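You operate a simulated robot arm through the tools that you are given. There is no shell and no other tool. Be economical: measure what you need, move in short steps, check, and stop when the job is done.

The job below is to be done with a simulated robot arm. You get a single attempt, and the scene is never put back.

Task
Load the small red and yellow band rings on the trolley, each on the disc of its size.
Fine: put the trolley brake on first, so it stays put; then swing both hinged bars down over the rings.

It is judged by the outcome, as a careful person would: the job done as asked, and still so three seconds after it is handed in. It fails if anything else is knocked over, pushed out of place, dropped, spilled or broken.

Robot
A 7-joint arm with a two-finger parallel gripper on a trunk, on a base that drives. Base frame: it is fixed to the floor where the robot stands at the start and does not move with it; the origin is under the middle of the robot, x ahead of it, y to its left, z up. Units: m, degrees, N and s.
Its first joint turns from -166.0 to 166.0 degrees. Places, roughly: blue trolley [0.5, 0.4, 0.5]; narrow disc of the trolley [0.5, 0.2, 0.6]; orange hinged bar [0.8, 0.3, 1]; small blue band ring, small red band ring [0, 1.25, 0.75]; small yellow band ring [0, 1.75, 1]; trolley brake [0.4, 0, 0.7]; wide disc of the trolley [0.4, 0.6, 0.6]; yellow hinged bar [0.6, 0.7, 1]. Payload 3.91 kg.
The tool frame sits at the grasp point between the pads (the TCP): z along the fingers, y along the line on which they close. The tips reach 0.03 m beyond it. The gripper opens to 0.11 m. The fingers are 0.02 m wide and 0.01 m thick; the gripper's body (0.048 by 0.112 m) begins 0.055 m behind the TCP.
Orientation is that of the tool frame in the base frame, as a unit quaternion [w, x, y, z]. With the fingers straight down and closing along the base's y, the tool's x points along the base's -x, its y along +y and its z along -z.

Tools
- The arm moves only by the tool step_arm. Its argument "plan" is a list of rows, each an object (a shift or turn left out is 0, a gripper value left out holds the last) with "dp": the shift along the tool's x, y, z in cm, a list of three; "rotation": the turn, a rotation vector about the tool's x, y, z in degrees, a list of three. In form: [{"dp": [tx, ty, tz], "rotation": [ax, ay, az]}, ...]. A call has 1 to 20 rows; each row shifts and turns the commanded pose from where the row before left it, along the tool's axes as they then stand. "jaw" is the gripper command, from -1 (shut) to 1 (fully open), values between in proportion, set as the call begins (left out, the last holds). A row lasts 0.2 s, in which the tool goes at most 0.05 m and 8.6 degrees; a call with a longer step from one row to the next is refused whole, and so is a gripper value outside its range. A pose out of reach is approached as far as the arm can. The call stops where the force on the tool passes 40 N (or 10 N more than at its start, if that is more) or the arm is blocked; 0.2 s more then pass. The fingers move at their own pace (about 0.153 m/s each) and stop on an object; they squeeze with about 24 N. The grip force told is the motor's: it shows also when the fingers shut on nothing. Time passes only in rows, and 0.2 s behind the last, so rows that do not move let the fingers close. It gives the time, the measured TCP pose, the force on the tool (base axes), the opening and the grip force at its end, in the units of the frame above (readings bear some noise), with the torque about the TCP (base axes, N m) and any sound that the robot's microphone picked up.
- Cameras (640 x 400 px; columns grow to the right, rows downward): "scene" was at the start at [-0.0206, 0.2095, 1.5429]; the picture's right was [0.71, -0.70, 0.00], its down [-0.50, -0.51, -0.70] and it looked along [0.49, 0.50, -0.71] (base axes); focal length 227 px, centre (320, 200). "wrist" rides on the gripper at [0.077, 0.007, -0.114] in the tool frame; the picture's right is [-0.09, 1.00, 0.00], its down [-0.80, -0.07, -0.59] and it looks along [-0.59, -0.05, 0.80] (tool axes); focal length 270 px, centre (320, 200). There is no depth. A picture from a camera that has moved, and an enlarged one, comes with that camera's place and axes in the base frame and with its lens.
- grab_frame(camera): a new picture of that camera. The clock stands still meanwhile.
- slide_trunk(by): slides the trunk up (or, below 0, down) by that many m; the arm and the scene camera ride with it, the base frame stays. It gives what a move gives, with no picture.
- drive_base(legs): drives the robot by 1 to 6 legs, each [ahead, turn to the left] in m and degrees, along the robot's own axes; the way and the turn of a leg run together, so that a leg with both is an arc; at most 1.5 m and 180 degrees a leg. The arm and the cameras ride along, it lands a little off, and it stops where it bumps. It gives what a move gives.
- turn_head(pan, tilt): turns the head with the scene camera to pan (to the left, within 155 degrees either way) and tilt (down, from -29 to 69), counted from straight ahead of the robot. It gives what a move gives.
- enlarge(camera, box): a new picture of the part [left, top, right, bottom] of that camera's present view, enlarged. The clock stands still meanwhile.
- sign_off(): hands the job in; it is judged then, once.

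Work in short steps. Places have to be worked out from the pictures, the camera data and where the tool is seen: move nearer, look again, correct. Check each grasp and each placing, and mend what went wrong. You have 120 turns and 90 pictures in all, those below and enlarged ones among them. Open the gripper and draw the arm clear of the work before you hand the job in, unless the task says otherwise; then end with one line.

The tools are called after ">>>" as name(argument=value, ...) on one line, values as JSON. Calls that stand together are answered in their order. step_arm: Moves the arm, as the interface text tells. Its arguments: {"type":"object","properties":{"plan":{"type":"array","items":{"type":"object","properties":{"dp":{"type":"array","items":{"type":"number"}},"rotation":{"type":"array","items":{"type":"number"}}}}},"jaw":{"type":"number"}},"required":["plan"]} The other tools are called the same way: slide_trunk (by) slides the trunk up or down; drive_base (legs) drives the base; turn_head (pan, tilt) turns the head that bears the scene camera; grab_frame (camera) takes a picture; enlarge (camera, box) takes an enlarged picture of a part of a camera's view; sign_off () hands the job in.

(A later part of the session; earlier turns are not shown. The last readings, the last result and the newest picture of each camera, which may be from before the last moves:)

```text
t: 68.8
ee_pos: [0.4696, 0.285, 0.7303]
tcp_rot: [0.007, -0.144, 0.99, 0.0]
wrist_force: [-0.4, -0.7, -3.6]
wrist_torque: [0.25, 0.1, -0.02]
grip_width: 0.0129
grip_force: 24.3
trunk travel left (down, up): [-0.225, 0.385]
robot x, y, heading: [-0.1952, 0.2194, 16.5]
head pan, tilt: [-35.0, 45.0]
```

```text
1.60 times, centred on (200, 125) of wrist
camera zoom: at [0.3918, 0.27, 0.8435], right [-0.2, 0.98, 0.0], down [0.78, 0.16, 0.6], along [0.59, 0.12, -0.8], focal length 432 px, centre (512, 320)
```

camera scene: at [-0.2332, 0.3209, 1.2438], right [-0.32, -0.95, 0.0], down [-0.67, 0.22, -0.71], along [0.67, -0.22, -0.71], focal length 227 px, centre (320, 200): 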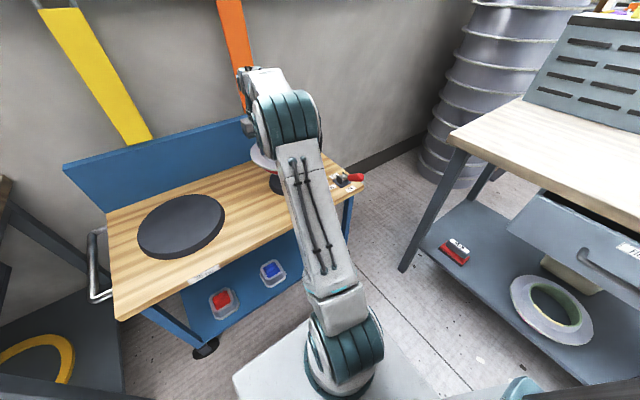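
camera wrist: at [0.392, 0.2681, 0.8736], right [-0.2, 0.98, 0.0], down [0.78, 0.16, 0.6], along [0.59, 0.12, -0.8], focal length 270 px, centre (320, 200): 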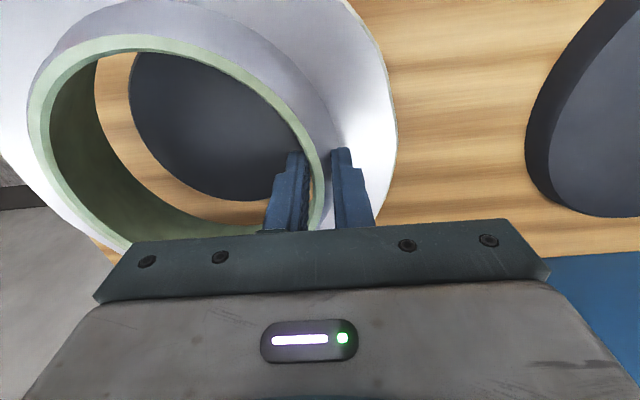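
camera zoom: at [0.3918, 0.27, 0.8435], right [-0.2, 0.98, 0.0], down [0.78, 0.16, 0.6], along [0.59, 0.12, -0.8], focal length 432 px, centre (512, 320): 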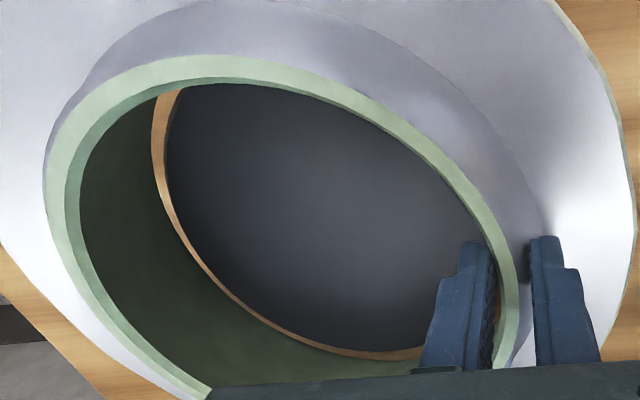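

Gaps now are even on the visible sides. I continue down to contact.

>>> step_arm(plan=[{"dp": [0, 0, 0.5]}, {"dp": [0, 0, 0.5]}, {"dp": [0, 0, 0.4]}, {"dp": [0, 0, 0.3]}, {"dp": [0, 0, 0]}])

>>> enlarge(camera="wrist", box=[0, 0, 400, 250])

```text
t: 70.0
ee_pos: [0.4707, 0.2852, 0.7142]
tcp_rot: [0.006, -0.144, 0.99, 0.0]
wrist_force: [1.5, -1.0, -3.4]
wrist_torque: [0.13, 0.05, 0.0]
grip_width: 0.0121
grip_force: 23.9
trunk travel left (down, up): [-0.225, 0.385]
robot x, y, heading: [-0.1927, 0.2251, 16.8]
head pan, tilt: [-35.0, 45.0]
```

```text
1.60 times, centred on (200, 125) of wrist
camera zoom: at [0.3919, 0.27, 0.8273], right [-0.2, 0.98, 0.0], down [0.78, 0.16, 0.6], along [0.59, 0.12, -0.8], focal length 432 px, centre (512, 320)
```

zoom: 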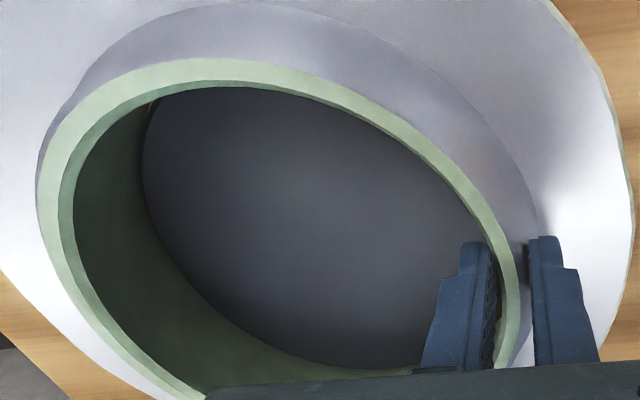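

Contact seems to start (torque halved). I press on a few mm to see whether it seats further.

>>> step_arm(plan=[{"dp": [0, 0, 0.3]}, {"dp": [0, 0, 0.3]}, {"dp": [0, 0, 0]}])

>>> enlarge(camera="wrist", box=[0, 0, 400, 250])

```text
t: 70.8
ee_pos: [0.4695, 0.2851, 0.7092]
tcp_rot: [0.006, -0.144, 0.99, 0.001]
wrist_force: [-0.8, 0.0, -1.3]
wrist_torque: [0.16, 0.17, -0.05]
grip_width: 0.012
grip_force: 23.9
trunk travel left (down, up): [-0.225, 0.385]
robot x, y, heading: [-0.1919, 0.224, 16.4]
head pan, tilt: [-35.0, 45.0]
```

```text
1.60 times, centred on (200, 125) of wrist
camera zoom: at [0.392, 0.2701, 0.8212], right [-0.2, 0.98, 0.0], down [0.78, 0.16, 0.6], along [0.59, 0.12, -0.8], focal length 432 px, centre (512, 320)
```

zoom: 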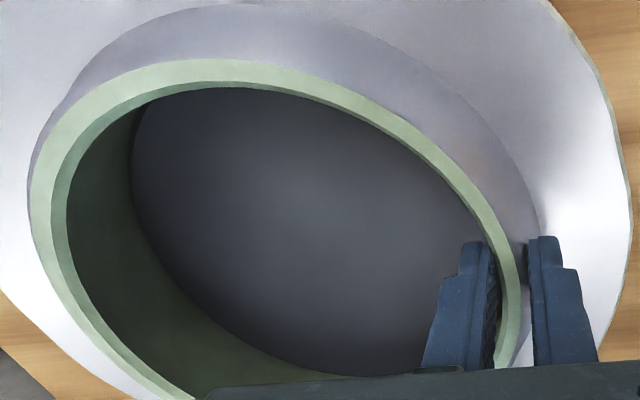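

The ring tips up at its left side while the held side goes lower: it may be hooking the disc's left edge. I nudge it 2–4 mm toward −y and watch whether it drops in.

>>> step_arm(plan=[{"dp": [0, -0.2, 0]}, {"dp": [0, -0.2, 0]}, {"dp": [0, 0, 0]}])

>>> enlarge(camera="wrist", box=[0, 0, 400, 250])

```text
t: 71.6
ee_pos: [0.4712, 0.2823, 0.7079]
tcp_rot: [0.005, -0.144, 0.99, 0.001]
wrist_force: [0.1, 0.5, -1.3]
wrist_torque: [0.35, 0.11, 0.0]
grip_width: 0.0116
grip_force: 24.2
trunk travel left (down, up): [-0.225, 0.385]
robot x, y, heading: [-0.1933, 0.2247, 16.6]
head pan, tilt: [-35.0, 45.0]
```

```text
1.60 times, centred on (200, 125) of wrist
camera zoom: at [0.3932, 0.2667, 0.8212], right [-0.2, 0.98, 0.0], down [0.78, 0.16, 0.6], along [0.59, 0.12, -0.8], focal length 432 px, centre (512, 320)
```

zoom: 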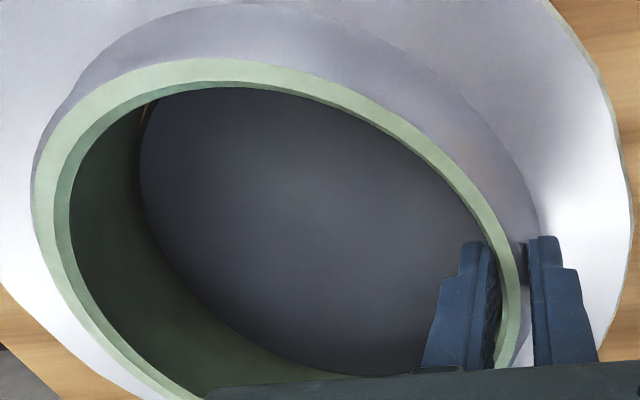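

It dropped partly. Wood is visible at the near-left but none at the far side, so I nudge 2 mm away from the robot and press lightly.

>>> step_arm(plan=[{"dp": [-0.2, 0, 0]}, {"dp": [0, 0, 0.1]}, {"dp": [0, 0, 0]}])

>>> enlarge(camera="wrist", box=[0, 0, 400, 250])

```text
t: 72.4
ee_pos: [0.4721, 0.2817, 0.7077]
tcp_rot: [0.007, -0.143, 0.99, 0.001]
wrist_force: [0.6, -0.5, 2.7]
wrist_torque: [0.32, 0.17, -0.01]
grip_width: 0.012
grip_force: 24.0
trunk travel left (down, up): [-0.225, 0.385]
robot x, y, heading: [-0.1942, 0.2245, 16.3]
head pan, tilt: [-35.0, 45.0]
```

```text
1.60 times, centred on (200, 125) of wrist
camera zoom: at [0.3948, 0.2668, 0.821], right [-0.2, 0.98, 0.0], down [0.78, 0.16, 0.61], along [0.59, 0.12, -0.8], focal length 432 px, centre (512, 320)
```

zoom: 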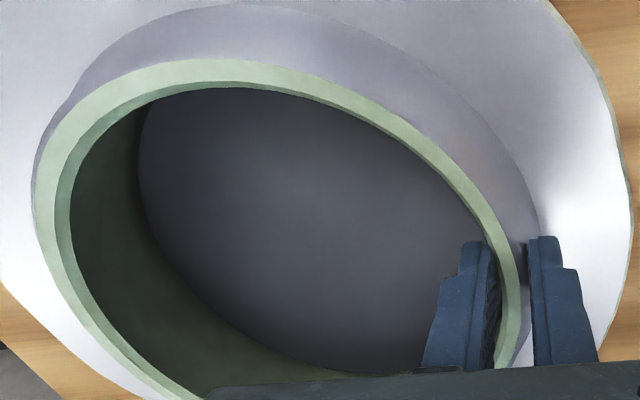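

It now bears load. I open the jaw slightly to let the ring settle and look.

>>> step_arm(plan=[{"dp": [0, 0, 0]}, {"dp": [0, 0, 0]}, {"dp": [0, 0, 0]}], jaw=-0.5)

>>> enlarge(camera="wrist", box=[0, 0, 400, 250])

```text
t: 73.2
ee_pos: [0.4724, 0.2835, 0.7081]
tcp_rot: [0.007, -0.143, 0.99, 0.0]
wrist_force: [-0.2, -0.1, -0.6]
wrist_torque: [0.03, 0.01, 0.04]
grip_width: 0.0274
grip_force: 0.0
trunk travel left (down, up): [-0.225, 0.385]
robot x, y, heading: [-0.1945, 0.2268, 16.7]
head pan, tilt: [-35.0, 45.0]
```

```text
1.60 times, centred on (200, 125) of wrist
camera zoom: at [0.3948, 0.267, 0.8205], right [-0.2, 0.98, 0.0], down [0.78, 0.16, 0.6], along [0.59, 0.12, -0.8], focal length 432 px, centre (512, 320)
```

zoom: 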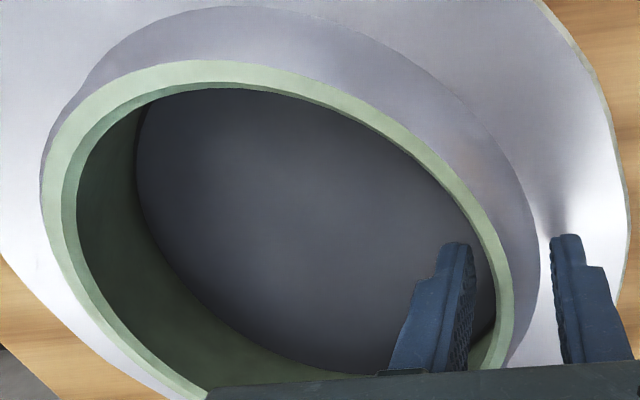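

It settled. I open a little more, rise, and look down at it.

>>> step_arm(plan=[{"dp": [0, 0, 0]}, {"dp": [0, 0, -2]}, {"dp": [0, 0, -4]}, {"dp": [0, -2, -4]}, {"dp": [0, -3, -4]}, {"dp": [1, -3, -3]}, {"dp": [1, 0, 0]}, {"dp": [0, 0, 0]}], jaw=-0.2)

>>> grab_frame(camera="wrist")

>>> enlarge(camera="wrist", box=[200, 0, 450, 190])

```text
t: 75.0
ee_pos: [0.4733, 0.1989, 0.8771]
tcp_rot: [0.007, -0.144, 0.99, 0.001]
wrist_force: [0.3, 0.3, 0.9]
wrist_torque: [0.01, -0.03, 0.0]
grip_width: 0.0438
grip_force: 0.1
trunk travel left (down, up): [-0.225, 0.385]
robot x, y, heading: [-0.1968, 0.2233, 16.5]
head pan, tilt: [-35.0, 45.0]
```

```text
44 pictures are left
camera wrist: at [0.3955, 0.1836, 0.9897], right [-0.2, 0.98, 0.0], down [0.78, 0.16, 0.61], along [0.59, 0.12, -0.8], focal length 270 px, centre (320, 200)
```

wrist: 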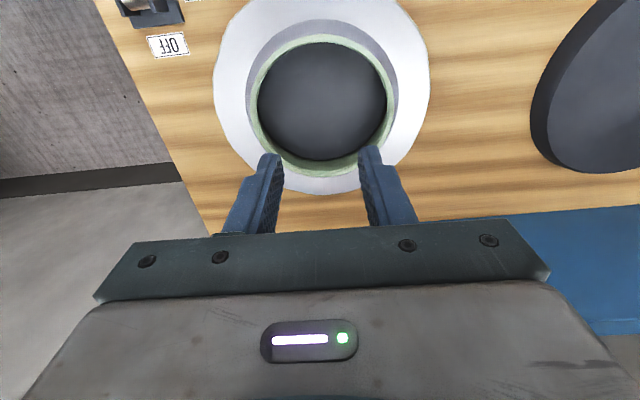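

```text
2.11 times, centred on (325, 95) of wrist
camera zoom: at [0.3955, 0.1836, 0.9897], right [-0.2, 0.98, 0.0], down [0.78, 0.16, 0.61], along [0.59, 0.12, -0.8], focal length 569 px, centre (310, 421)
```

zoom: 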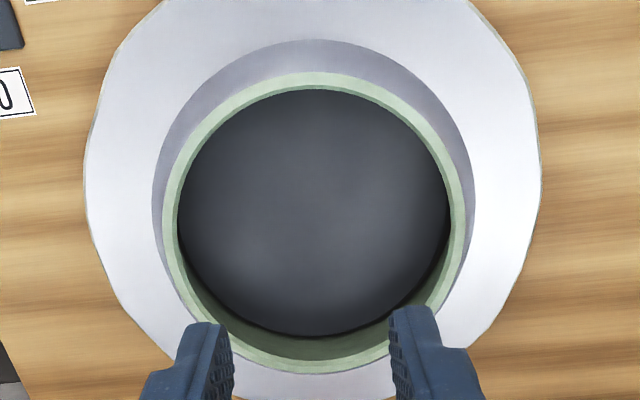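

The disc fills the hole and the rim is ~0.70, so the ring appears seated around the disc. I retract, raise the trunk and back off to look at the trolley as a whole.

>>> step_arm(plan=[{"dp": [0, 0, -4]}, {"dp": [3, 0, -4]}, {"dp": [4, 2, 0]}, {"dp": [4, 2, 0]}, {"dp": [4, 2, 0]}])

>>> slide_trunk(by=0.33)

>>> drive_base(legs=[[-0.2, 0], [0, 60]])

>>> turn_head(pan=-70, tilt=40)

>>> grab_frame(camera="scene")

```text
t: 76.2
ee_pos: [0.3123, 0.2125, 0.9556]
tcp_rot: [0.006, -0.143, 0.99, 0.002]
wrist_force: [0.3, -0.1, -0.8]
wrist_torque: [0.01, 0.06, 0.04]
grip_width: 0.0442
grip_force: 0.1
trunk travel left (down, up): [-0.225, 0.385]
robot x, y, heading: [-0.1913, 0.2202, 16.3]
head pan, tilt: [-35.0, 45.0]
```

```text
t: 79.5
ee_pos: [0.3122, 0.2129, 1.2836]
tcp_rot: [0.007, -0.143, 0.99, 0.001]
wrist_force: [-0.8, -0.8, -0.7]
wrist_torque: [0.02, 0.01, -0.03]
grip_width: 0.0437
grip_force: 0.1
trunk travel left (down, up): [-0.555, 0.055]
robot x, y, heading: [-0.1956, 0.2205, 16.3]
head pan, tilt: [-35.0, 45.0]
```

```text
t: 83.7
ee_pos: [-0.121, 0.5981, 1.2851]
tcp_rot: [0.005, -0.616, 0.788, 0.004]
wrist_force: [0.7, 0.1, -1.1]
wrist_torque: [-0.01, 0.0, 0.01]
grip_width: 0.0439
grip_force: 0.1
trunk travel left (down, up): [-0.555, 0.055]
robot x, y, heading: [-0.388, 0.1621, 76.1]
head pan, tilt: [-35.0, 45.0]
```

```text
t: 84.7
ee_pos: [-0.1211, 0.5977, 1.2849]
tcp_rot: [0.006, -0.616, 0.788, 0.004]
wrist_force: [0.6, -1.0, -0.1]
wrist_torque: [-0.01, -0.02, 0.05]
grip_width: 0.0439
grip_force: 0.0
trunk travel left (down, up): [-0.555, 0.055]
robot x, y, heading: [-0.3837, 0.1642, 76.0]
head pan, tilt: [-70.0, 40.0]
```

```text
42 pictures are left
camera scene: at [-0.466, 0.1387, 1.581], right [0.11, -0.99, 0.0], down [-0.64, -0.07, -0.77], along [0.76, 0.08, -0.64], focal length 227 px, centre (320, 200)
```

scene: 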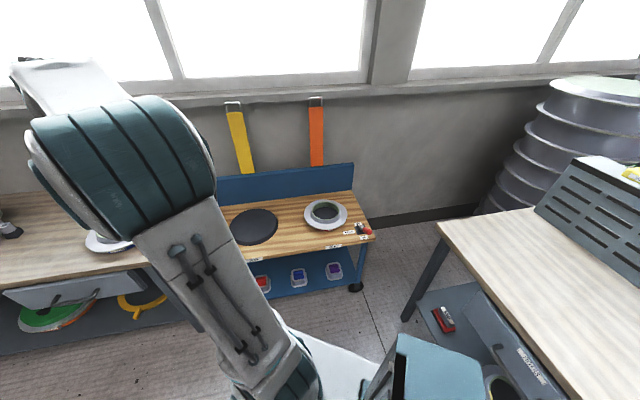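

>>> enlarge(camera="scene", box=[210, 90, 390, 260])

```text
2.35 times, centred on (300, 175) of scene
camera zoom: at [-0.466, 0.1387, 1.581], right [0.11, -0.99, 0.0], down [-0.64, -0.07, -0.77], along [0.76, 0.08, -0.64], focal length 534 px, centre (367, 259)
```

zoom: 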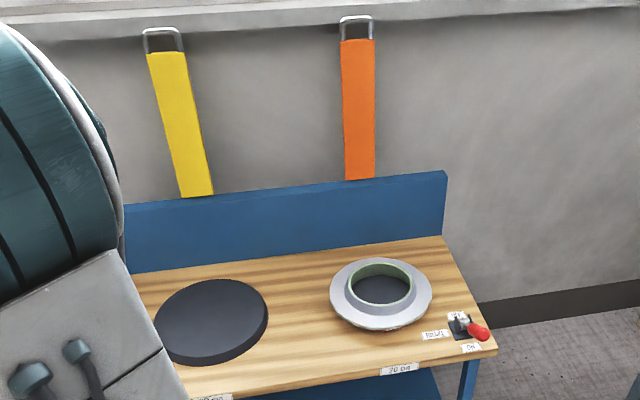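

Red ring sits level on its disc, brake is ON. Next I drive to the yellow ring's fixture.

>>> drive_base(legs=[[0, 26.4], [1.425, 0], [0, -85.8]])

>>> turn_head(pan=0, tilt=40)

>>> grab_frame(camera="scene")

>>> enlarge(camera="scene", box=[240, 120, 400, 240])

>>> grab_frame(camera="wrist")

```text
t: 96.8
ee_pos: [-0.1857, 1.5343, 1.2848]
tcp_rot: [0.008, -0.135, 0.991, 0.001]
wrist_force: [-0.7, -0.8, 0.7]
wrist_torque: [-0.02, 0.04, -0.04]
grip_width: 0.0444
grip_force: 0.0
trunk travel left (down, up): [-0.555, 0.055]
robot x, y, heading: [-0.6944, 1.5536, 15.9]
head pan, tilt: [-70.0, 40.0]
```

```text
t: 98.2
ee_pos: [-0.1859, 1.5341, 1.2841]
tcp_rot: [0.007, -0.136, 0.991, 0.001]
wrist_force: [0.5, 0.6, -0.5]
wrist_torque: [0.01, -0.01, 0.03]
grip_width: 0.0439
grip_force: 0.1
trunk travel left (down, up): [-0.555, 0.055]
robot x, y, heading: [-0.6894, 1.5513, 15.6]
head pan, tilt: [0.0, 40.0]
```

```text
40 pictures are left
camera scene: at [-0.726, 1.6998, 1.581], right [0.27, -0.96, 0.0], down [-0.62, -0.17, -0.77], along [0.74, 0.21, -0.64], focal length 227 px, centre (320, 200)
```

scene: 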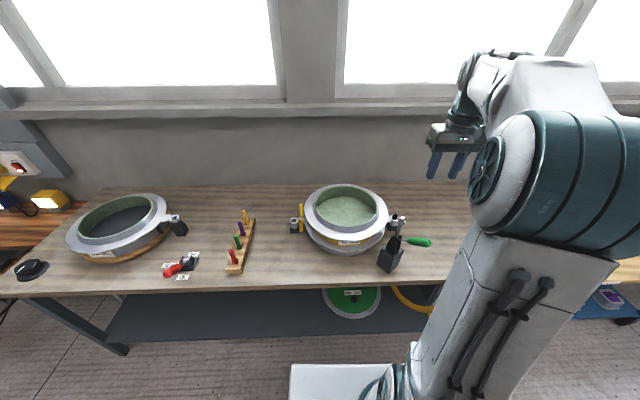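

```text
3.33 times, centred on (320, 180) of scene
camera zoom: at [-0.726, 1.6998, 1.581], right [0.27, -0.96, 0.0], down [-0.62, -0.17, -0.77], along [0.74, 0.21, -0.64], focal length 756 px, centre (320, 267)
```

zoom: 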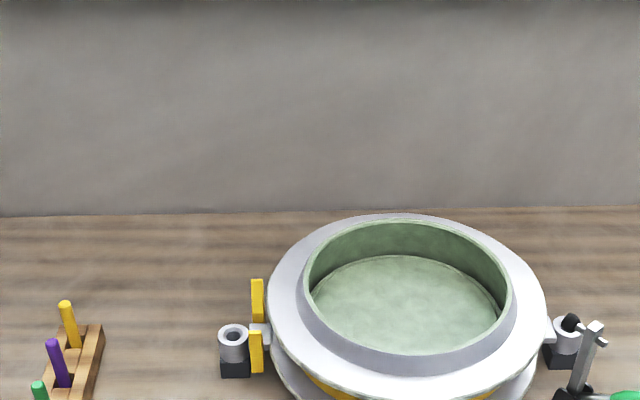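

```text
38 pictures are left
camera wrist: at [-0.2645, 1.5208, 1.3977], right [-0.19, 0.98, 0.0], down [0.78, 0.15, 0.6], along [0.59, 0.11, -0.8], focal length 270 px, centre (320, 200)
```

wrist: 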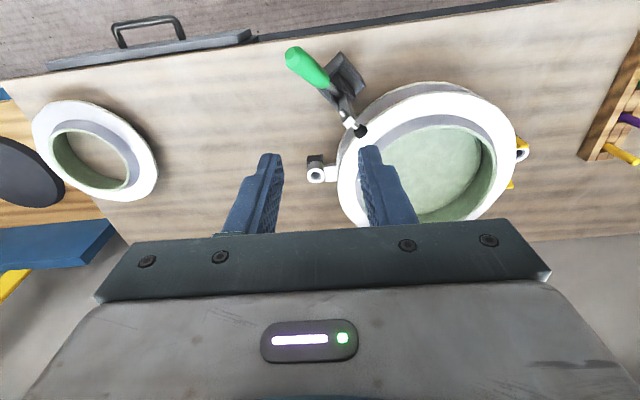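

I enlarge the wrist's view of the clamp and of the yellow tabs.

>>> enlarge(camera="wrist", box=[270, 30, 400, 200])

>>> enlarge(camera="scene", box=[280, 180, 440, 280])

```text
2.35 times, centred on (335, 115) of wrist
camera zoom: at [-0.2645, 1.5208, 1.3977], right [-0.19, 0.98, 0.0], down [0.78, 0.15, 0.6], along [0.59, 0.11, -0.8], focal length 636 px, centre (285, 400)
```

zoom: 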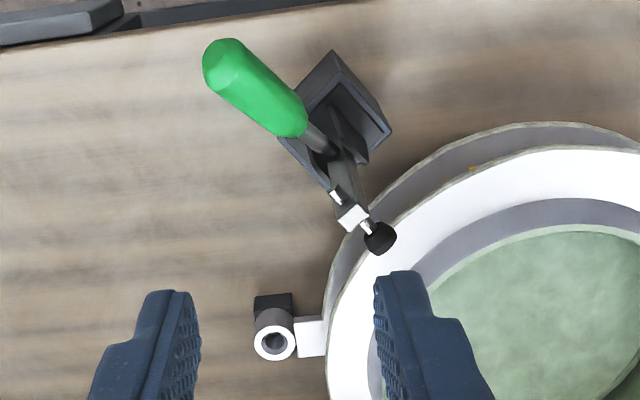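

```text
4.00 times, centred on (360, 230) of scene
camera zoom: at [-0.726, 1.6998, 1.581], right [0.27, -0.96, 0.0], down [-0.62, -0.17, -0.77], along [0.74, 0.21, -0.64], focal length 908 px, centre (160, 80)
```

zoom: 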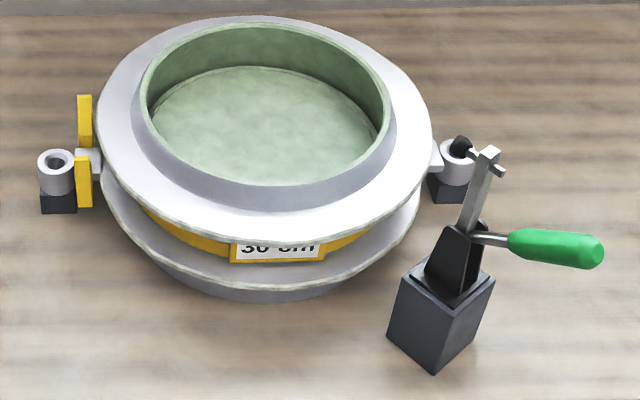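

The toggle clamp is open (bar upright, foot at ≈(−0.129,1.606,1.046)). I check the far-left side with the yellow tabs from closer.

>>> step_arm(plan=[{"dp": [-1, 4, 0]}, {"dp": [-1, 4, 0]}, {"dp": [-1, 4, 0]}, {"dp": [-1, 4, 0]}, {"dp": [-1, 4, 0]}, {"dp": [-1, 4, 1]}, {"dp": [-1, 4, 2]}, {"dp": [-1, 4, 2]}, {"dp": [0, 0, 2]}, {"dp": [0, 0, 2]}, {"dp": [0, 0, 0]}], jaw=-0.1)

>>> grab_frame(camera="wrist")

>>> enlarge(camera="wrist", box=[220, 0, 440, 150])

```text
t: 100.6
ee_pos: [-0.195, 1.864, 1.1957]
tcp_rot: [0.007, -0.136, 0.991, 0.001]
wrist_force: [-0.5, -0.7, -0.1]
wrist_torque: [-0.02, 0.01, 0.0]
grip_width: 0.0496
grip_force: 0.0
trunk travel left (down, up): [-0.555, 0.055]
robot x, y, heading: [-0.6952, 1.5528, 15.9]
head pan, tilt: [0.0, 40.0]
```

```text
35 pictures are left
camera wrist: at [-0.2735, 1.8505, 1.3085], right [-0.19, 0.98, 0.0], down [0.78, 0.15, 0.61], along [0.59, 0.11, -0.8], focal length 270 px, centre (320, 200)
```

wrist: 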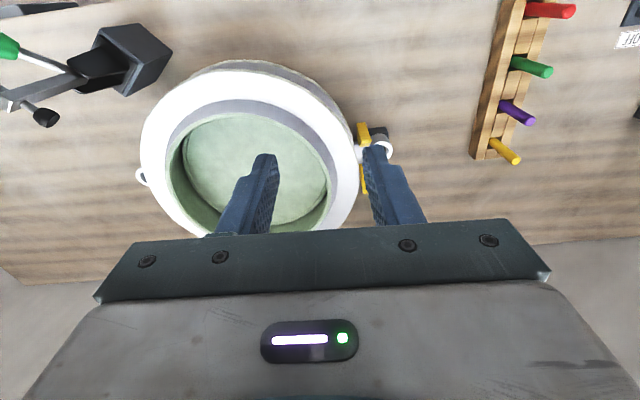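

```text
2.67 times, centred on (330, 75) of wrist
camera zoom: at [-0.2735, 1.8505, 1.3085], right [-0.19, 0.98, 0.0], down [0.78, 0.15, 0.61], along [0.59, 0.11, -0.8], focal length 721 px, centre (293, 533)
```

zoom: 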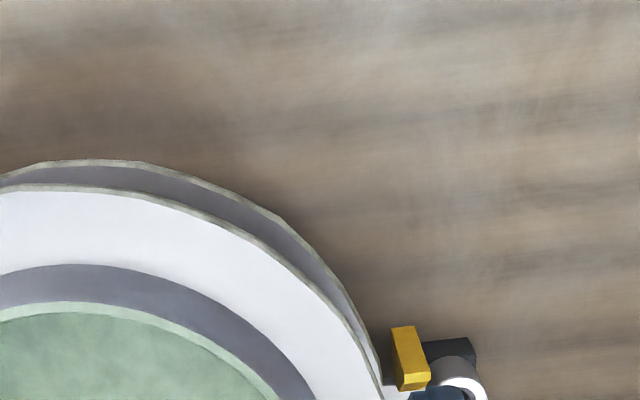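

I now centre the wrist above the yellow ring to measure its rim.

>>> step_arm(plan=[{"dp": [-3, -3.2, 0]}, {"dp": [-3, -3.2, 0]}, {"dp": [-3, -3.2, 0]}, {"dp": [-1.5, -3.1, 0]}, {"dp": [0, 0, 0]}])

>>> grab_frame(camera="wrist")

>>> enlarge(camera="scene", box=[280, 170, 440, 270])

```text
t: 101.8
ee_pos: [-0.0602, 1.7717, 1.1978]
tcp_rot: [0.007, -0.137, 0.991, 0.001]
wrist_force: [0.8, -0.3, 0.0]
wrist_torque: [-0.03, -0.06, -0.01]
grip_width: 0.0498
grip_force: 0.0
trunk travel left (down, up): [-0.555, 0.055]
robot x, y, heading: [-0.6929, 1.5529, 15.9]
head pan, tilt: [0.0, 40.0]
```

```text
33 pictures are left
camera wrist: at [-0.1374, 1.7571, 1.3103], right [-0.19, 0.98, 0.0], down [0.78, 0.15, 0.6], along [0.59, 0.11, -0.8], focal length 270 px, centre (320, 200)
```

wrist: 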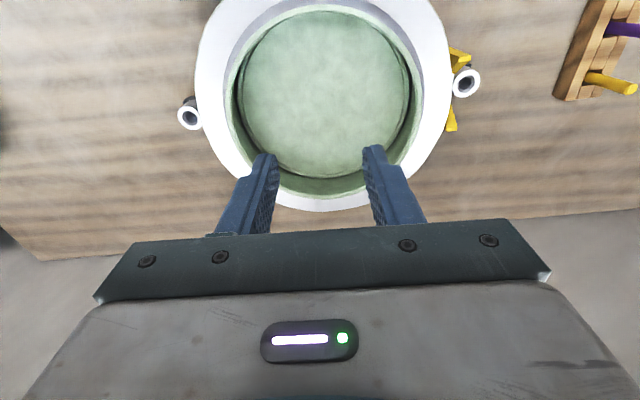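

```text
4.00 times, centred on (360, 220) of scene
camera zoom: at [-0.7262, 1.7001, 1.581], right [0.27, -0.96, 0.0], down [-0.62, -0.18, -0.77], along [0.74, 0.21, -0.64], focal length 908 px, centre (160, 120)
```

zoom: 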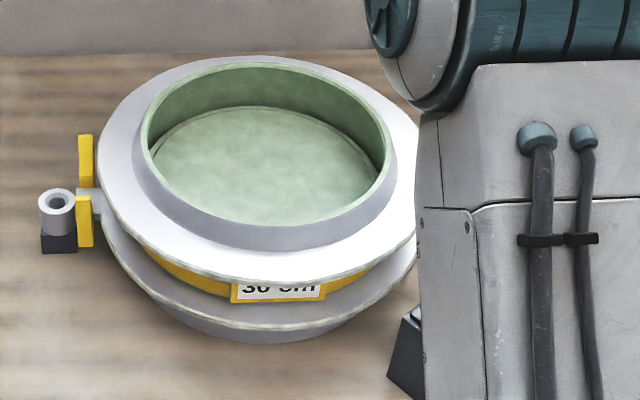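

Yellow ring rim: centre ≈(−0.010,1.789), z≈0.95, r≈0.126; the clamp foot is 4 cm outside the flange. I move over its right wall and hover to check.

>>> step_arm(plan=[{"dp": [-1.8, -4, 0]}, {"dp": [-1.8, -4, 0]}, {"dp": [-1.7, -4, 0]}, {"dp": [0, 0, 4.5]}, {"dp": [0, 0, 4.5]}, {"dp": [0, 0, 4.5]}, {"dp": [0, 0, 2.5]}, {"dp": [0, 0, 0]}])

>>> grab_frame(camera="wrist")

>>> enlarge(camera="scene", box=[280, 150, 440, 270])

```text
t: 103.6
ee_pos: [0.0254, 1.6699, 1.0382]
tcp_rot: [0.007, -0.137, 0.991, 0.001]
wrist_force: [-0.2, 0.6, -0.7]
wrist_torque: [0.0, -0.02, 0.01]
grip_width: 0.0496
grip_force: 0.0
trunk travel left (down, up): [-0.555, 0.055]
robot x, y, heading: [-0.6921, 1.549, 15.8]
head pan, tilt: [0.0, 40.0]
```

```text
31 pictures are left
camera wrist: at [-0.0524, 1.6552, 1.1505], right [-0.19, 0.98, 0.0], down [0.78, 0.15, 0.6], along [0.59, 0.11, -0.8], focal length 270 px, centre (320, 200)
```

wrist: 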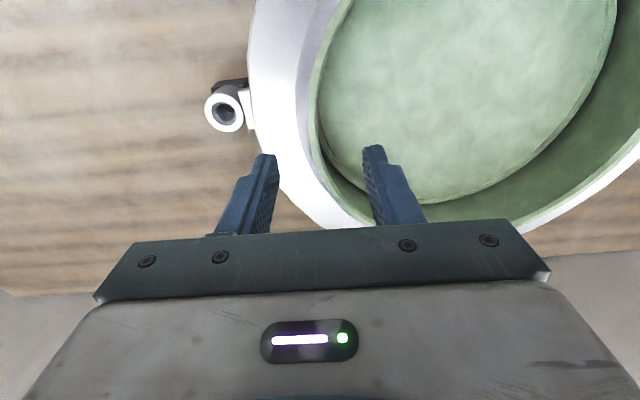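

```text
3.33 times, centred on (360, 210) of scene
camera zoom: at [-0.7259, 1.6999, 1.581], right [0.27, -0.96, 0.0], down [-0.62, -0.17, -0.77], along [0.74, 0.21, -0.64], focal length 756 px, centre (187, 167)
```

zoom: 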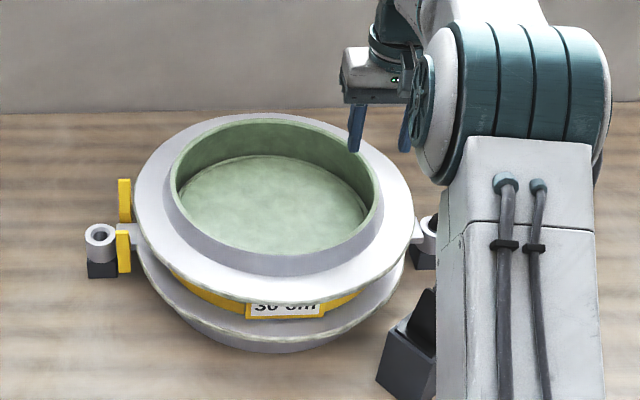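

Alignment is good (shift 2 mm left, 8 mm back). I descend to z≈0.965 and check depth.

>>> step_arm(plan=[{"dp": [0.8, -0.2, 2]}, {"dp": [0, 0, 3]}, {"dp": [0, 0, 1.5]}, {"dp": [0, 0, 0.8]}, {"dp": [0, 0, 0]}])

>>> grab_frame(camera="wrist")

>>> enlarge(camera="scene", box=[340, 150, 420, 220])

```text
t: 104.8
ee_pos: [0.0187, 1.666, 0.9652]
tcp_rot: [0.007, -0.137, 0.991, 0.001]
wrist_force: [0.2, 0.4, -0.5]
wrist_torque: [-0.02, 0.01, 0.01]
grip_width: 0.0497
grip_force: 0.0
trunk travel left (down, up): [-0.555, 0.055]
robot x, y, heading: [-0.693, 1.5492, 15.7]
head pan, tilt: [0.0, 40.0]
```

```text
29 pictures are left
camera wrist: at [-0.0582, 1.6524, 1.0778], right [-0.19, 0.98, 0.0], down [0.78, 0.15, 0.61], along [0.59, 0.11, -0.8], focal length 270 px, centre (320, 200)
```

wrist: 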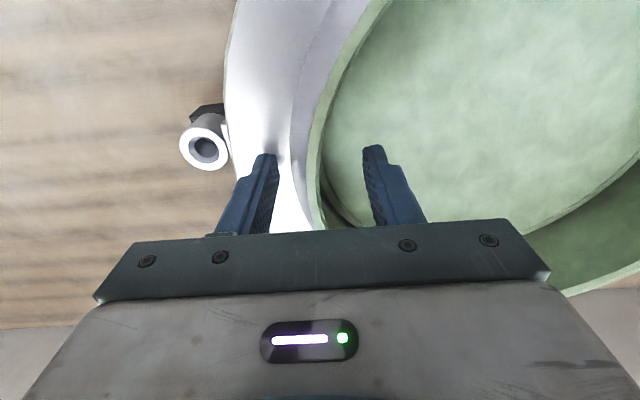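

```text
5.71 times, centred on (380, 185) of scene
camera zoom: at [-0.7258, 1.6999, 1.581], right [0.27, -0.96, 0.0], down [-0.62, -0.17, -0.77], along [0.74, 0.21, -0.64], focal length 1297 px, centre (-23, 286)
```

zoom: 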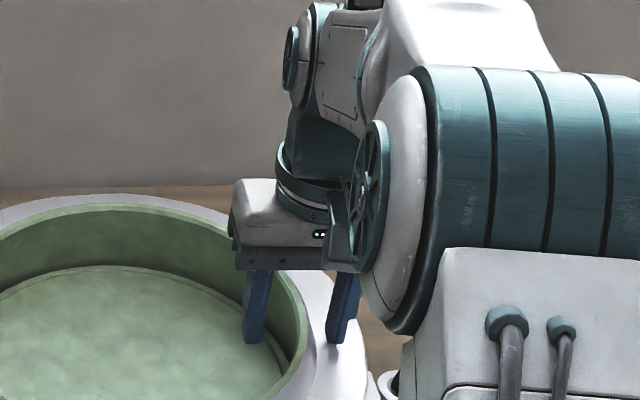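

Tips appear close above the flange. I go down in 3 mm steps watching force.

>>> step_arm(plan=[{"dp": [0, 0, 0.3]}, {"dp": [0, 0, 0.3]}, {"dp": [0, 0, 0.2]}, {"dp": [0, 0, 0]}])

>>> step_arm(plan=[{"dp": [0, 0, 0]}, {"dp": [0, 0, 0]}, {"dp": [0, 0, 0]}], jaw=-1)

>>> grab_frame(camera="wrist")

```text
t: 105.8
ee_pos: [0.0197, 1.667, 0.9626]
tcp_rot: [0.012, -0.138, 0.99, 0.001]
wrist_force: [5.6, 0.3, 32.6]
wrist_torque: [-0.94, -0.12, -0.07]
grip_width: 0.0498
grip_force: 1.0
trunk travel left (down, up): [-0.555, 0.055]
robot x, y, heading: [-0.6889, 1.5528, 15.7]
head pan, tilt: [0.0, 40.0]
```

```text
t: 106.6
ee_pos: [0.0189, 1.6653, 0.9616]
tcp_rot: [0.01, -0.136, 0.991, 0.001]
wrist_force: [3.7, -13.1, 36.3]
wrist_torque: [-1.13, 0.04, -1.04]
grip_width: 0.0196
grip_force: 23.6
trunk travel left (down, up): [-0.555, 0.055]
robot x, y, heading: [-0.6914, 1.5526, 15.6]
head pan, tilt: [0.0, 40.0]
```

```text
27 pictures are left
camera wrist: at [-0.0602, 1.6502, 1.0742], right [-0.18, 0.98, 0.0], down [0.78, 0.15, 0.61], along [0.6, 0.11, -0.79], focal length 270 px, centre (320, 200)
```

wrist: 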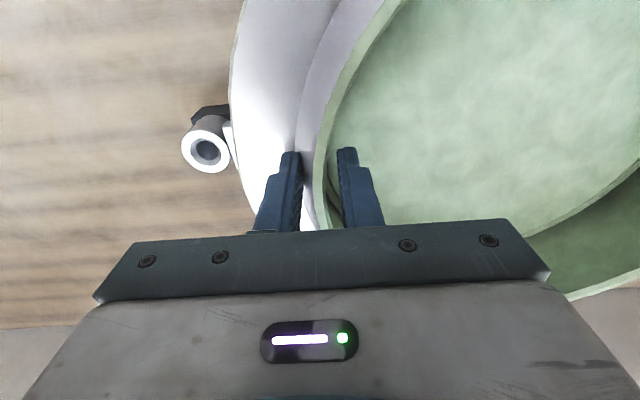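

Tips bear on the flange (33 N) and the outer finger touches first. I reopen, rise 4 mm, shift 3 mm outward, and regrip.

>>> step_arm(plan=[{"dp": [0, 0, 0]}, {"dp": [0, 0, -0.5]}, {"dp": [0, -0.3, -0.4]}, {"dp": [0, 0, 0]}], jaw=-0.3)

>>> step_arm(plan=[{"dp": [0, 0, 0]}, {"dp": [0, 0, 0]}, {"dp": [0, 0, 0]}], jaw=-1)

```text
t: 107.6
ee_pos: [0.0202, 1.6643, 0.9643]
tcp_rot: [0.005, -0.137, 0.991, 0.001]
wrist_force: [-0.6, 0.3, 0.0]
wrist_torque: [-0.03, -0.01, -0.01]
grip_width: 0.0385
grip_force: 0.1
trunk travel left (down, up): [-0.555, 0.055]
robot x, y, heading: [-0.6952, 1.5506, 15.7]
head pan, tilt: [0.0, 40.0]
```

```text
t: 108.4
ee_pos: [0.0218, 1.6641, 0.965]
tcp_rot: [0.005, -0.136, 0.991, 0.0]
wrist_force: [4.0, -0.3, 0.2]
wrist_torque: [-0.55, -0.32, -0.54]
grip_width: 0.0192
grip_force: 24.3
trunk travel left (down, up): [-0.555, 0.055]
robot x, y, heading: [-0.6927, 1.5514, 15.8]
head pan, tilt: [0.0, 40.0]
```

Now gripped with small side load. I lift 2 cm slowly and look.

>>> step_arm(plan=[{"dp": [0, 0, -0.5]}, {"dp": [0, 0, -0.5]}, {"dp": [0, 0, -0.5]}, {"dp": [0, 0, -0.5]}, {"dp": [0, 0, 0]}])

>>> enlarge(camera="scene", box=[280, 150, 440, 270])

```text
t: 109.6
ee_pos: [0.0215, 1.6636, 0.9853]
tcp_rot: [0.005, -0.137, 0.991, 0.001]
wrist_force: [2.9, 3.8, -6.3]
wrist_torque: [-0.35, -0.51, -0.53]
grip_width: 0.0188
grip_force: 23.4
trunk travel left (down, up): [-0.555, 0.055]
robot x, y, heading: [-0.6927, 1.5514, 15.7]
head pan, tilt: [0.0, 40.0]
```

```text
3.33 times, centred on (360, 210) of scene
camera zoom: at [-0.7247, 1.7007, 1.581], right [0.27, -0.96, 0.0], down [-0.62, -0.18, -0.77], along [0.74, 0.21, -0.64], focal length 756 px, centre (187, 167)
```

zoom: 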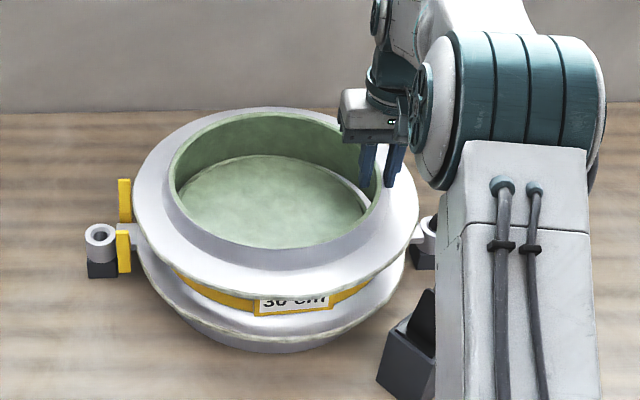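

The ring separates from its fixture, right side first. I lift further and watch tilt.

>>> step_arm(plan=[{"dp": [0, 0, -0.5]}, {"dp": [0, 0, -0.5]}, {"dp": [0, 0, -0.5]}, {"dp": [0, 0, -0.5]}, {"dp": [0, 0, -0.5]}, {"dp": [0, 0, 0]}])

>>> enlarge(camera="scene", box=[280, 150, 440, 270])

```text
t: 111.0
ee_pos: [0.0212, 1.665, 1.0106]
tcp_rot: [0.006, -0.138, 0.99, 0.001]
wrist_force: [-1.5, -0.6, -5.3]
wrist_torque: [-0.31, -0.2, 0.19]
grip_width: 0.0132
grip_force: 23.7
trunk travel left (down, up): [-0.555, 0.055]
robot x, y, heading: [-0.6907, 1.55, 16.0]
head pan, tilt: [0.0, 40.0]
```

```text
3.33 times, centred on (360, 210) of scene
camera zoom: at [-0.7254, 1.7001, 1.581], right [0.27, -0.96, 0.0], down [-0.62, -0.17, -0.77], along [0.74, 0.21, -0.64], focal length 756 px, centre (187, 167)
```

zoom: 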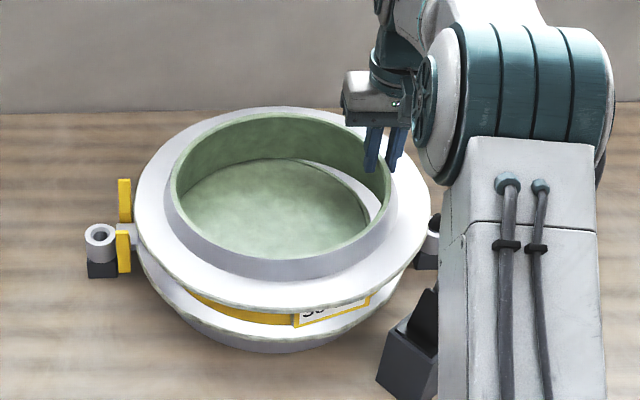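

The grip slipped a little (opening 13 mm) and the left side still rests. I check the wrist view before going on.

>>> grab_frame(camera="wrist")

```text
24 pictures are left
camera wrist: at [-0.0578, 1.6498, 1.1236], right [-0.19, 0.98, 0.0], down [0.78, 0.15, 0.6], along [0.59, 0.11, -0.8], focal length 270 px, centre (320, 200)
```

wrist: 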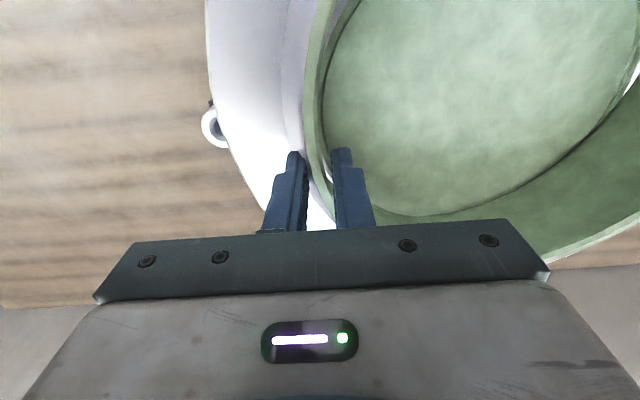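

The yellow ring is heavier on its lever arm, so a level lift sags. I'll set it back down, regrip deep, then lift while tilting the tool along with the ring to reduce the moment.

>>> step_arm(plan=[{"dp": [0, 0, 1]}, {"dp": [0, 0, 1]}, {"dp": [0, 0, 1]}, {"dp": [0, 0, 1]}, {"dp": [0, 0, 0.3]}, {"dp": [0, 0, 0]}])

>>> step_arm(plan=[{"dp": [0, 0, 0]}, {"dp": [0, 0, 0]}, {"dp": [0, 0, 0.2]}, {"dp": [0, 0, 0]}], jaw=-0.4)

>>> grab_frame(camera="wrist")

>>> enlarge(camera="scene", box=[280, 150, 440, 270])

```text
t: 112.3
ee_pos: [0.0236, 1.6591, 0.9725]
tcp_rot: [0.013, -0.133, 0.991, -0.003]
wrist_force: [2.9, -2.7, 12.0]
wrist_torque: [-0.74, 0.41, -0.52]
grip_width: 0.0132
grip_force: 23.6
trunk travel left (down, up): [-0.555, 0.055]
robot x, y, heading: [-0.6896, 1.5487, 15.4]
head pan, tilt: [0.0, 40.0]
stopped in row 6: the force on the tool passed its limit (the readings are from after the stop); the commanded pose is now the measured one
```

```text
t: 113.3
ee_pos: [0.0219, 1.6621, 0.9708]
tcp_rot: [0.011, -0.134, 0.991, -0.002]
wrist_force: [1.9, 1.0, 7.9]
wrist_torque: [-0.1, -0.16, 0.03]
grip_width: 0.0327
grip_force: 0.1
trunk travel left (down, up): [-0.555, 0.055]
robot x, y, heading: [-0.6913, 1.5541, 15.6]
head pan, tilt: [0.0, 40.0]
```

```text
23 pictures are left
camera wrist: at [-0.0563, 1.6468, 1.0825], right [-0.18, 0.98, 0.0], down [0.78, 0.14, 0.61], along [0.6, 0.11, -0.79], focal length 270 px, centre (320, 200)
```

wrist: 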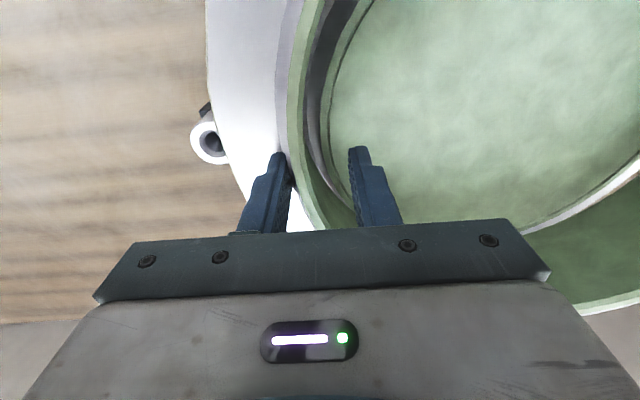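

```text
3.33 times, centred on (360, 210) of scene
camera zoom: at [-0.7257, 1.7001, 1.581], right [0.27, -0.96, 0.0], down [-0.62, -0.17, -0.77], along [0.74, 0.2, -0.64], focal length 756 px, centre (187, 167)
```

zoom: 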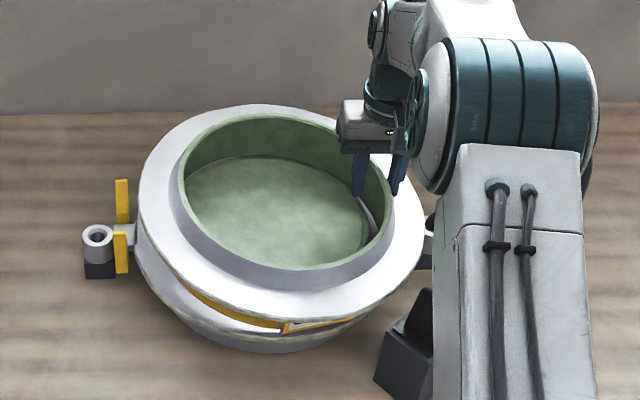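

The ring is off its core and resting loosely, shifted ~1 cm to the right. I shift 5 mm outward and 3 mm up, then grip again.

>>> step_arm(plan=[{"dp": [0, 0, -0.4]}, {"dp": [0, -0.5, 0]}, {"dp": [0, 0, 0]}])

>>> step_arm(plan=[{"dp": [0, 0, 0]}, {"dp": [0, 0, 0]}, {"dp": [0, 0, 0]}], jaw=-1)

>>> step_arm(plan=[{"dp": [0, 0.25, -1.5], "rotation": [3, 0, 0]}, {"dp": [0, 0.25, -1.5], "rotation": [3, 0, 0]}, {"dp": [0, 0.25, -1.5], "rotation": [3, 0, 0]}, {"dp": [0, 0.25, -1.5], "rotation": [3, 0, 0]}, {"dp": [0, 0, 0]}])

>>> enlarge(camera="scene", box=[280, 150, 440, 270])

```text
t: 114.1
ee_pos: [0.0239, 1.6548, 0.9735]
tcp_rot: [0.01, -0.134, 0.991, -0.002]
wrist_force: [-0.7, 1.4, 4.1]
wrist_torque: [-0.03, -0.03, 0.0]
grip_width: 0.0324
grip_force: 0.0
trunk travel left (down, up): [-0.555, 0.055]
robot x, y, heading: [-0.6893, 1.5531, 15.6]
head pan, tilt: [0.0, 40.0]
```

```text
t: 114.9
ee_pos: [0.025, 1.6551, 0.9743]
tcp_rot: [0.011, -0.134, 0.991, -0.001]
wrist_force: [0.6, -1.5, -0.1]
wrist_torque: [-0.52, -0.57, -0.36]
grip_width: 0.0124
grip_force: 24.0
trunk travel left (down, up): [-0.555, 0.055]
robot x, y, heading: [-0.6944, 1.552, 15.4]
head pan, tilt: [0.0, 40.0]
```

```text
t: 116.1
ee_pos: [0.0188, 1.6689, 1.0331]
tcp_rot: [0.025, -0.132, 0.985, -0.106]
wrist_force: [0.3, 1.0, -5.8]
wrist_torque: [-0.48, -0.19, 0.01]
grip_width: 0.0125
grip_force: 24.0
trunk travel left (down, up): [-0.555, 0.055]
robot x, y, heading: [-0.6875, 1.5521, 15.6]
head pan, tilt: [0.0, 40.0]
```

```text
3.33 times, centred on (360, 210) of scene
camera zoom: at [-0.7243, 1.7003, 1.581], right [0.27, -0.96, 0.0], down [-0.62, -0.17, -0.77], along [0.74, 0.2, -0.64], focal length 756 px, centre (187, 167)
```

zoom: 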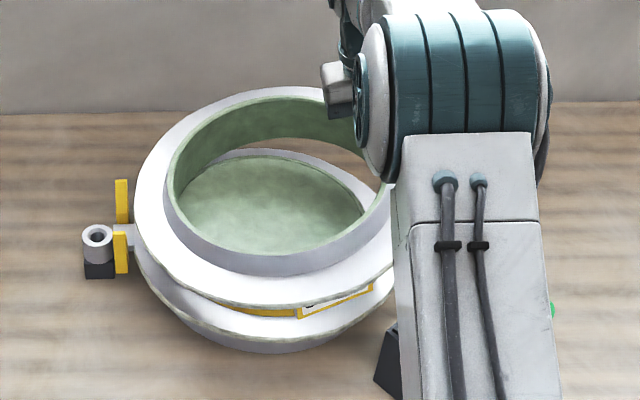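

Grip is steady while following the tilt. I continue tilting to ~30° and then raise straight up.

>>> step_arm(plan=[{"dp": [0, 0.25, -1.6], "rotation": [3, 0, 0]}, {"dp": [0, 0.25, -1.6], "rotation": [3, 0, 0]}, {"dp": [0, 0.25, -1.6], "rotation": [3, 0, 0]}, {"dp": [0, 0.25, -1.6], "rotation": [3, 0, 0]}, {"dp": [0, 0.25, -1.6], "rotation": [3, 0, 0]}, {"dp": [0, 0.25, -1.6], "rotation": [3, 0, 0]}, {"dp": [0, -0.5, -0.9]}, {"dp": [0, -0.5, -0.9]}, {"dp": [0, -0.5, -0.9]}, {"dp": [0, -0.5, -0.9]}, {"dp": [0, 0, 0]}])

>>> enlarge(camera="scene", box=[240, 120, 480, 280])

```text
t: 118.5
ee_pos: [0.0031, 1.7147, 1.1578]
tcp_rot: [0.045, -0.127, 0.957, -0.258]
wrist_force: [0.0, -0.3, -5.0]
wrist_torque: [-0.36, -0.13, 0.02]
grip_width: 0.0171
grip_force: 23.8
trunk travel left (down, up): [-0.555, 0.055]
robot x, y, heading: [-0.692, 1.5487, 15.7]
head pan, tilt: [0.0, 40.0]
```

```text
2.50 times, centred on (360, 200) of scene
camera zoom: at [-0.7243, 1.7004, 1.581], right [0.27, -0.96, 0.0], down [-0.62, -0.17, -0.77], along [0.74, 0.2, -0.64], focal length 567 px, centre (220, 200)
```

zoom: 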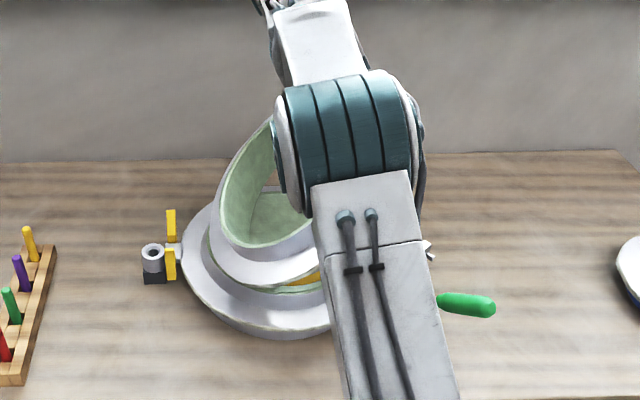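

The ring hangs steeper than the tool. I look through the wrist camera.

>>> grab_frame(camera="wrist")

```text
19 pictures are left
camera wrist: at [-0.0894, 1.7556, 1.252], right [-0.13, 0.85, -0.5], down [0.7, 0.44, 0.57], along [0.7, -0.27, -0.65], focal length 270 px, centre (320, 200)
```

wrist: 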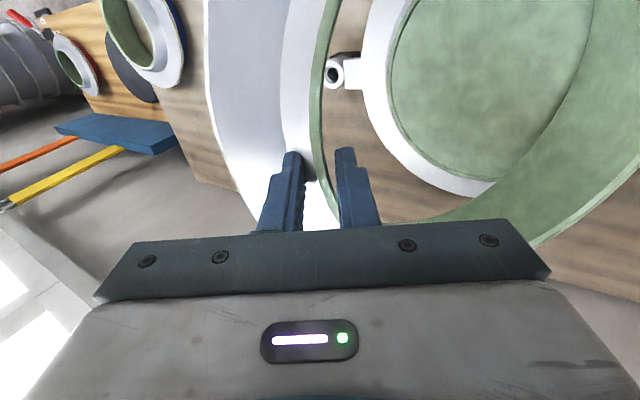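

The wall is still well between the fingers. I lift on vertically and tilt another 18° so the load moment falls.

>>> step_arm(plan=[{"dp": [0, -1, -1.73]}, {"dp": [0, -1, -1.73]}, {"dp": [0, -1, -1.73], "rotation": [3, 0, 0]}, {"dp": [0, -1.1, -1.67], "rotation": [3, 0, 0]}, {"dp": [0, -1.2, -1.6], "rotation": [3, 0, 0]}, {"dp": [0, -1.3, -1.55], "rotation": [3, 0, 0]}, {"dp": [0, -1.3, -1.5], "rotation": [3, 0, 0]}, {"dp": [0, -1.4, -1.4], "rotation": [3, 0, 0]}, {"dp": [0, 0, 0]}])

>>> grab_frame(camera="scene")

```text
t: 120.5
ee_pos: [-0.0136, 1.7134, 1.3143]
tcp_rot: [0.065, -0.119, 0.904, -0.405]
wrist_force: [-0.4, 0.8, -0.6]
wrist_torque: [-0.04, 0.02, 0.02]
grip_width: 0.0
grip_force: 23.6
out of reach, approached as far as the arm can: row 7, 8
trunk travel left (down, up): [-0.555, 0.055]
robot x, y, heading: [-0.6924, 1.552, 15.8]
head pan, tilt: [0.0, 40.0]
```

```text
18 pictures are left
camera scene: at [-0.7252, 1.7001, 1.581], right [0.27, -0.96, 0.0], down [-0.62, -0.17, -0.77], along [0.74, 0.2, -0.64], focal length 227 px, centre (320, 200)
```

scene: 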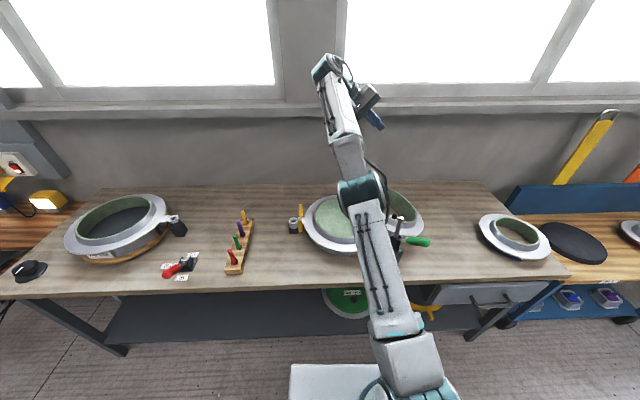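

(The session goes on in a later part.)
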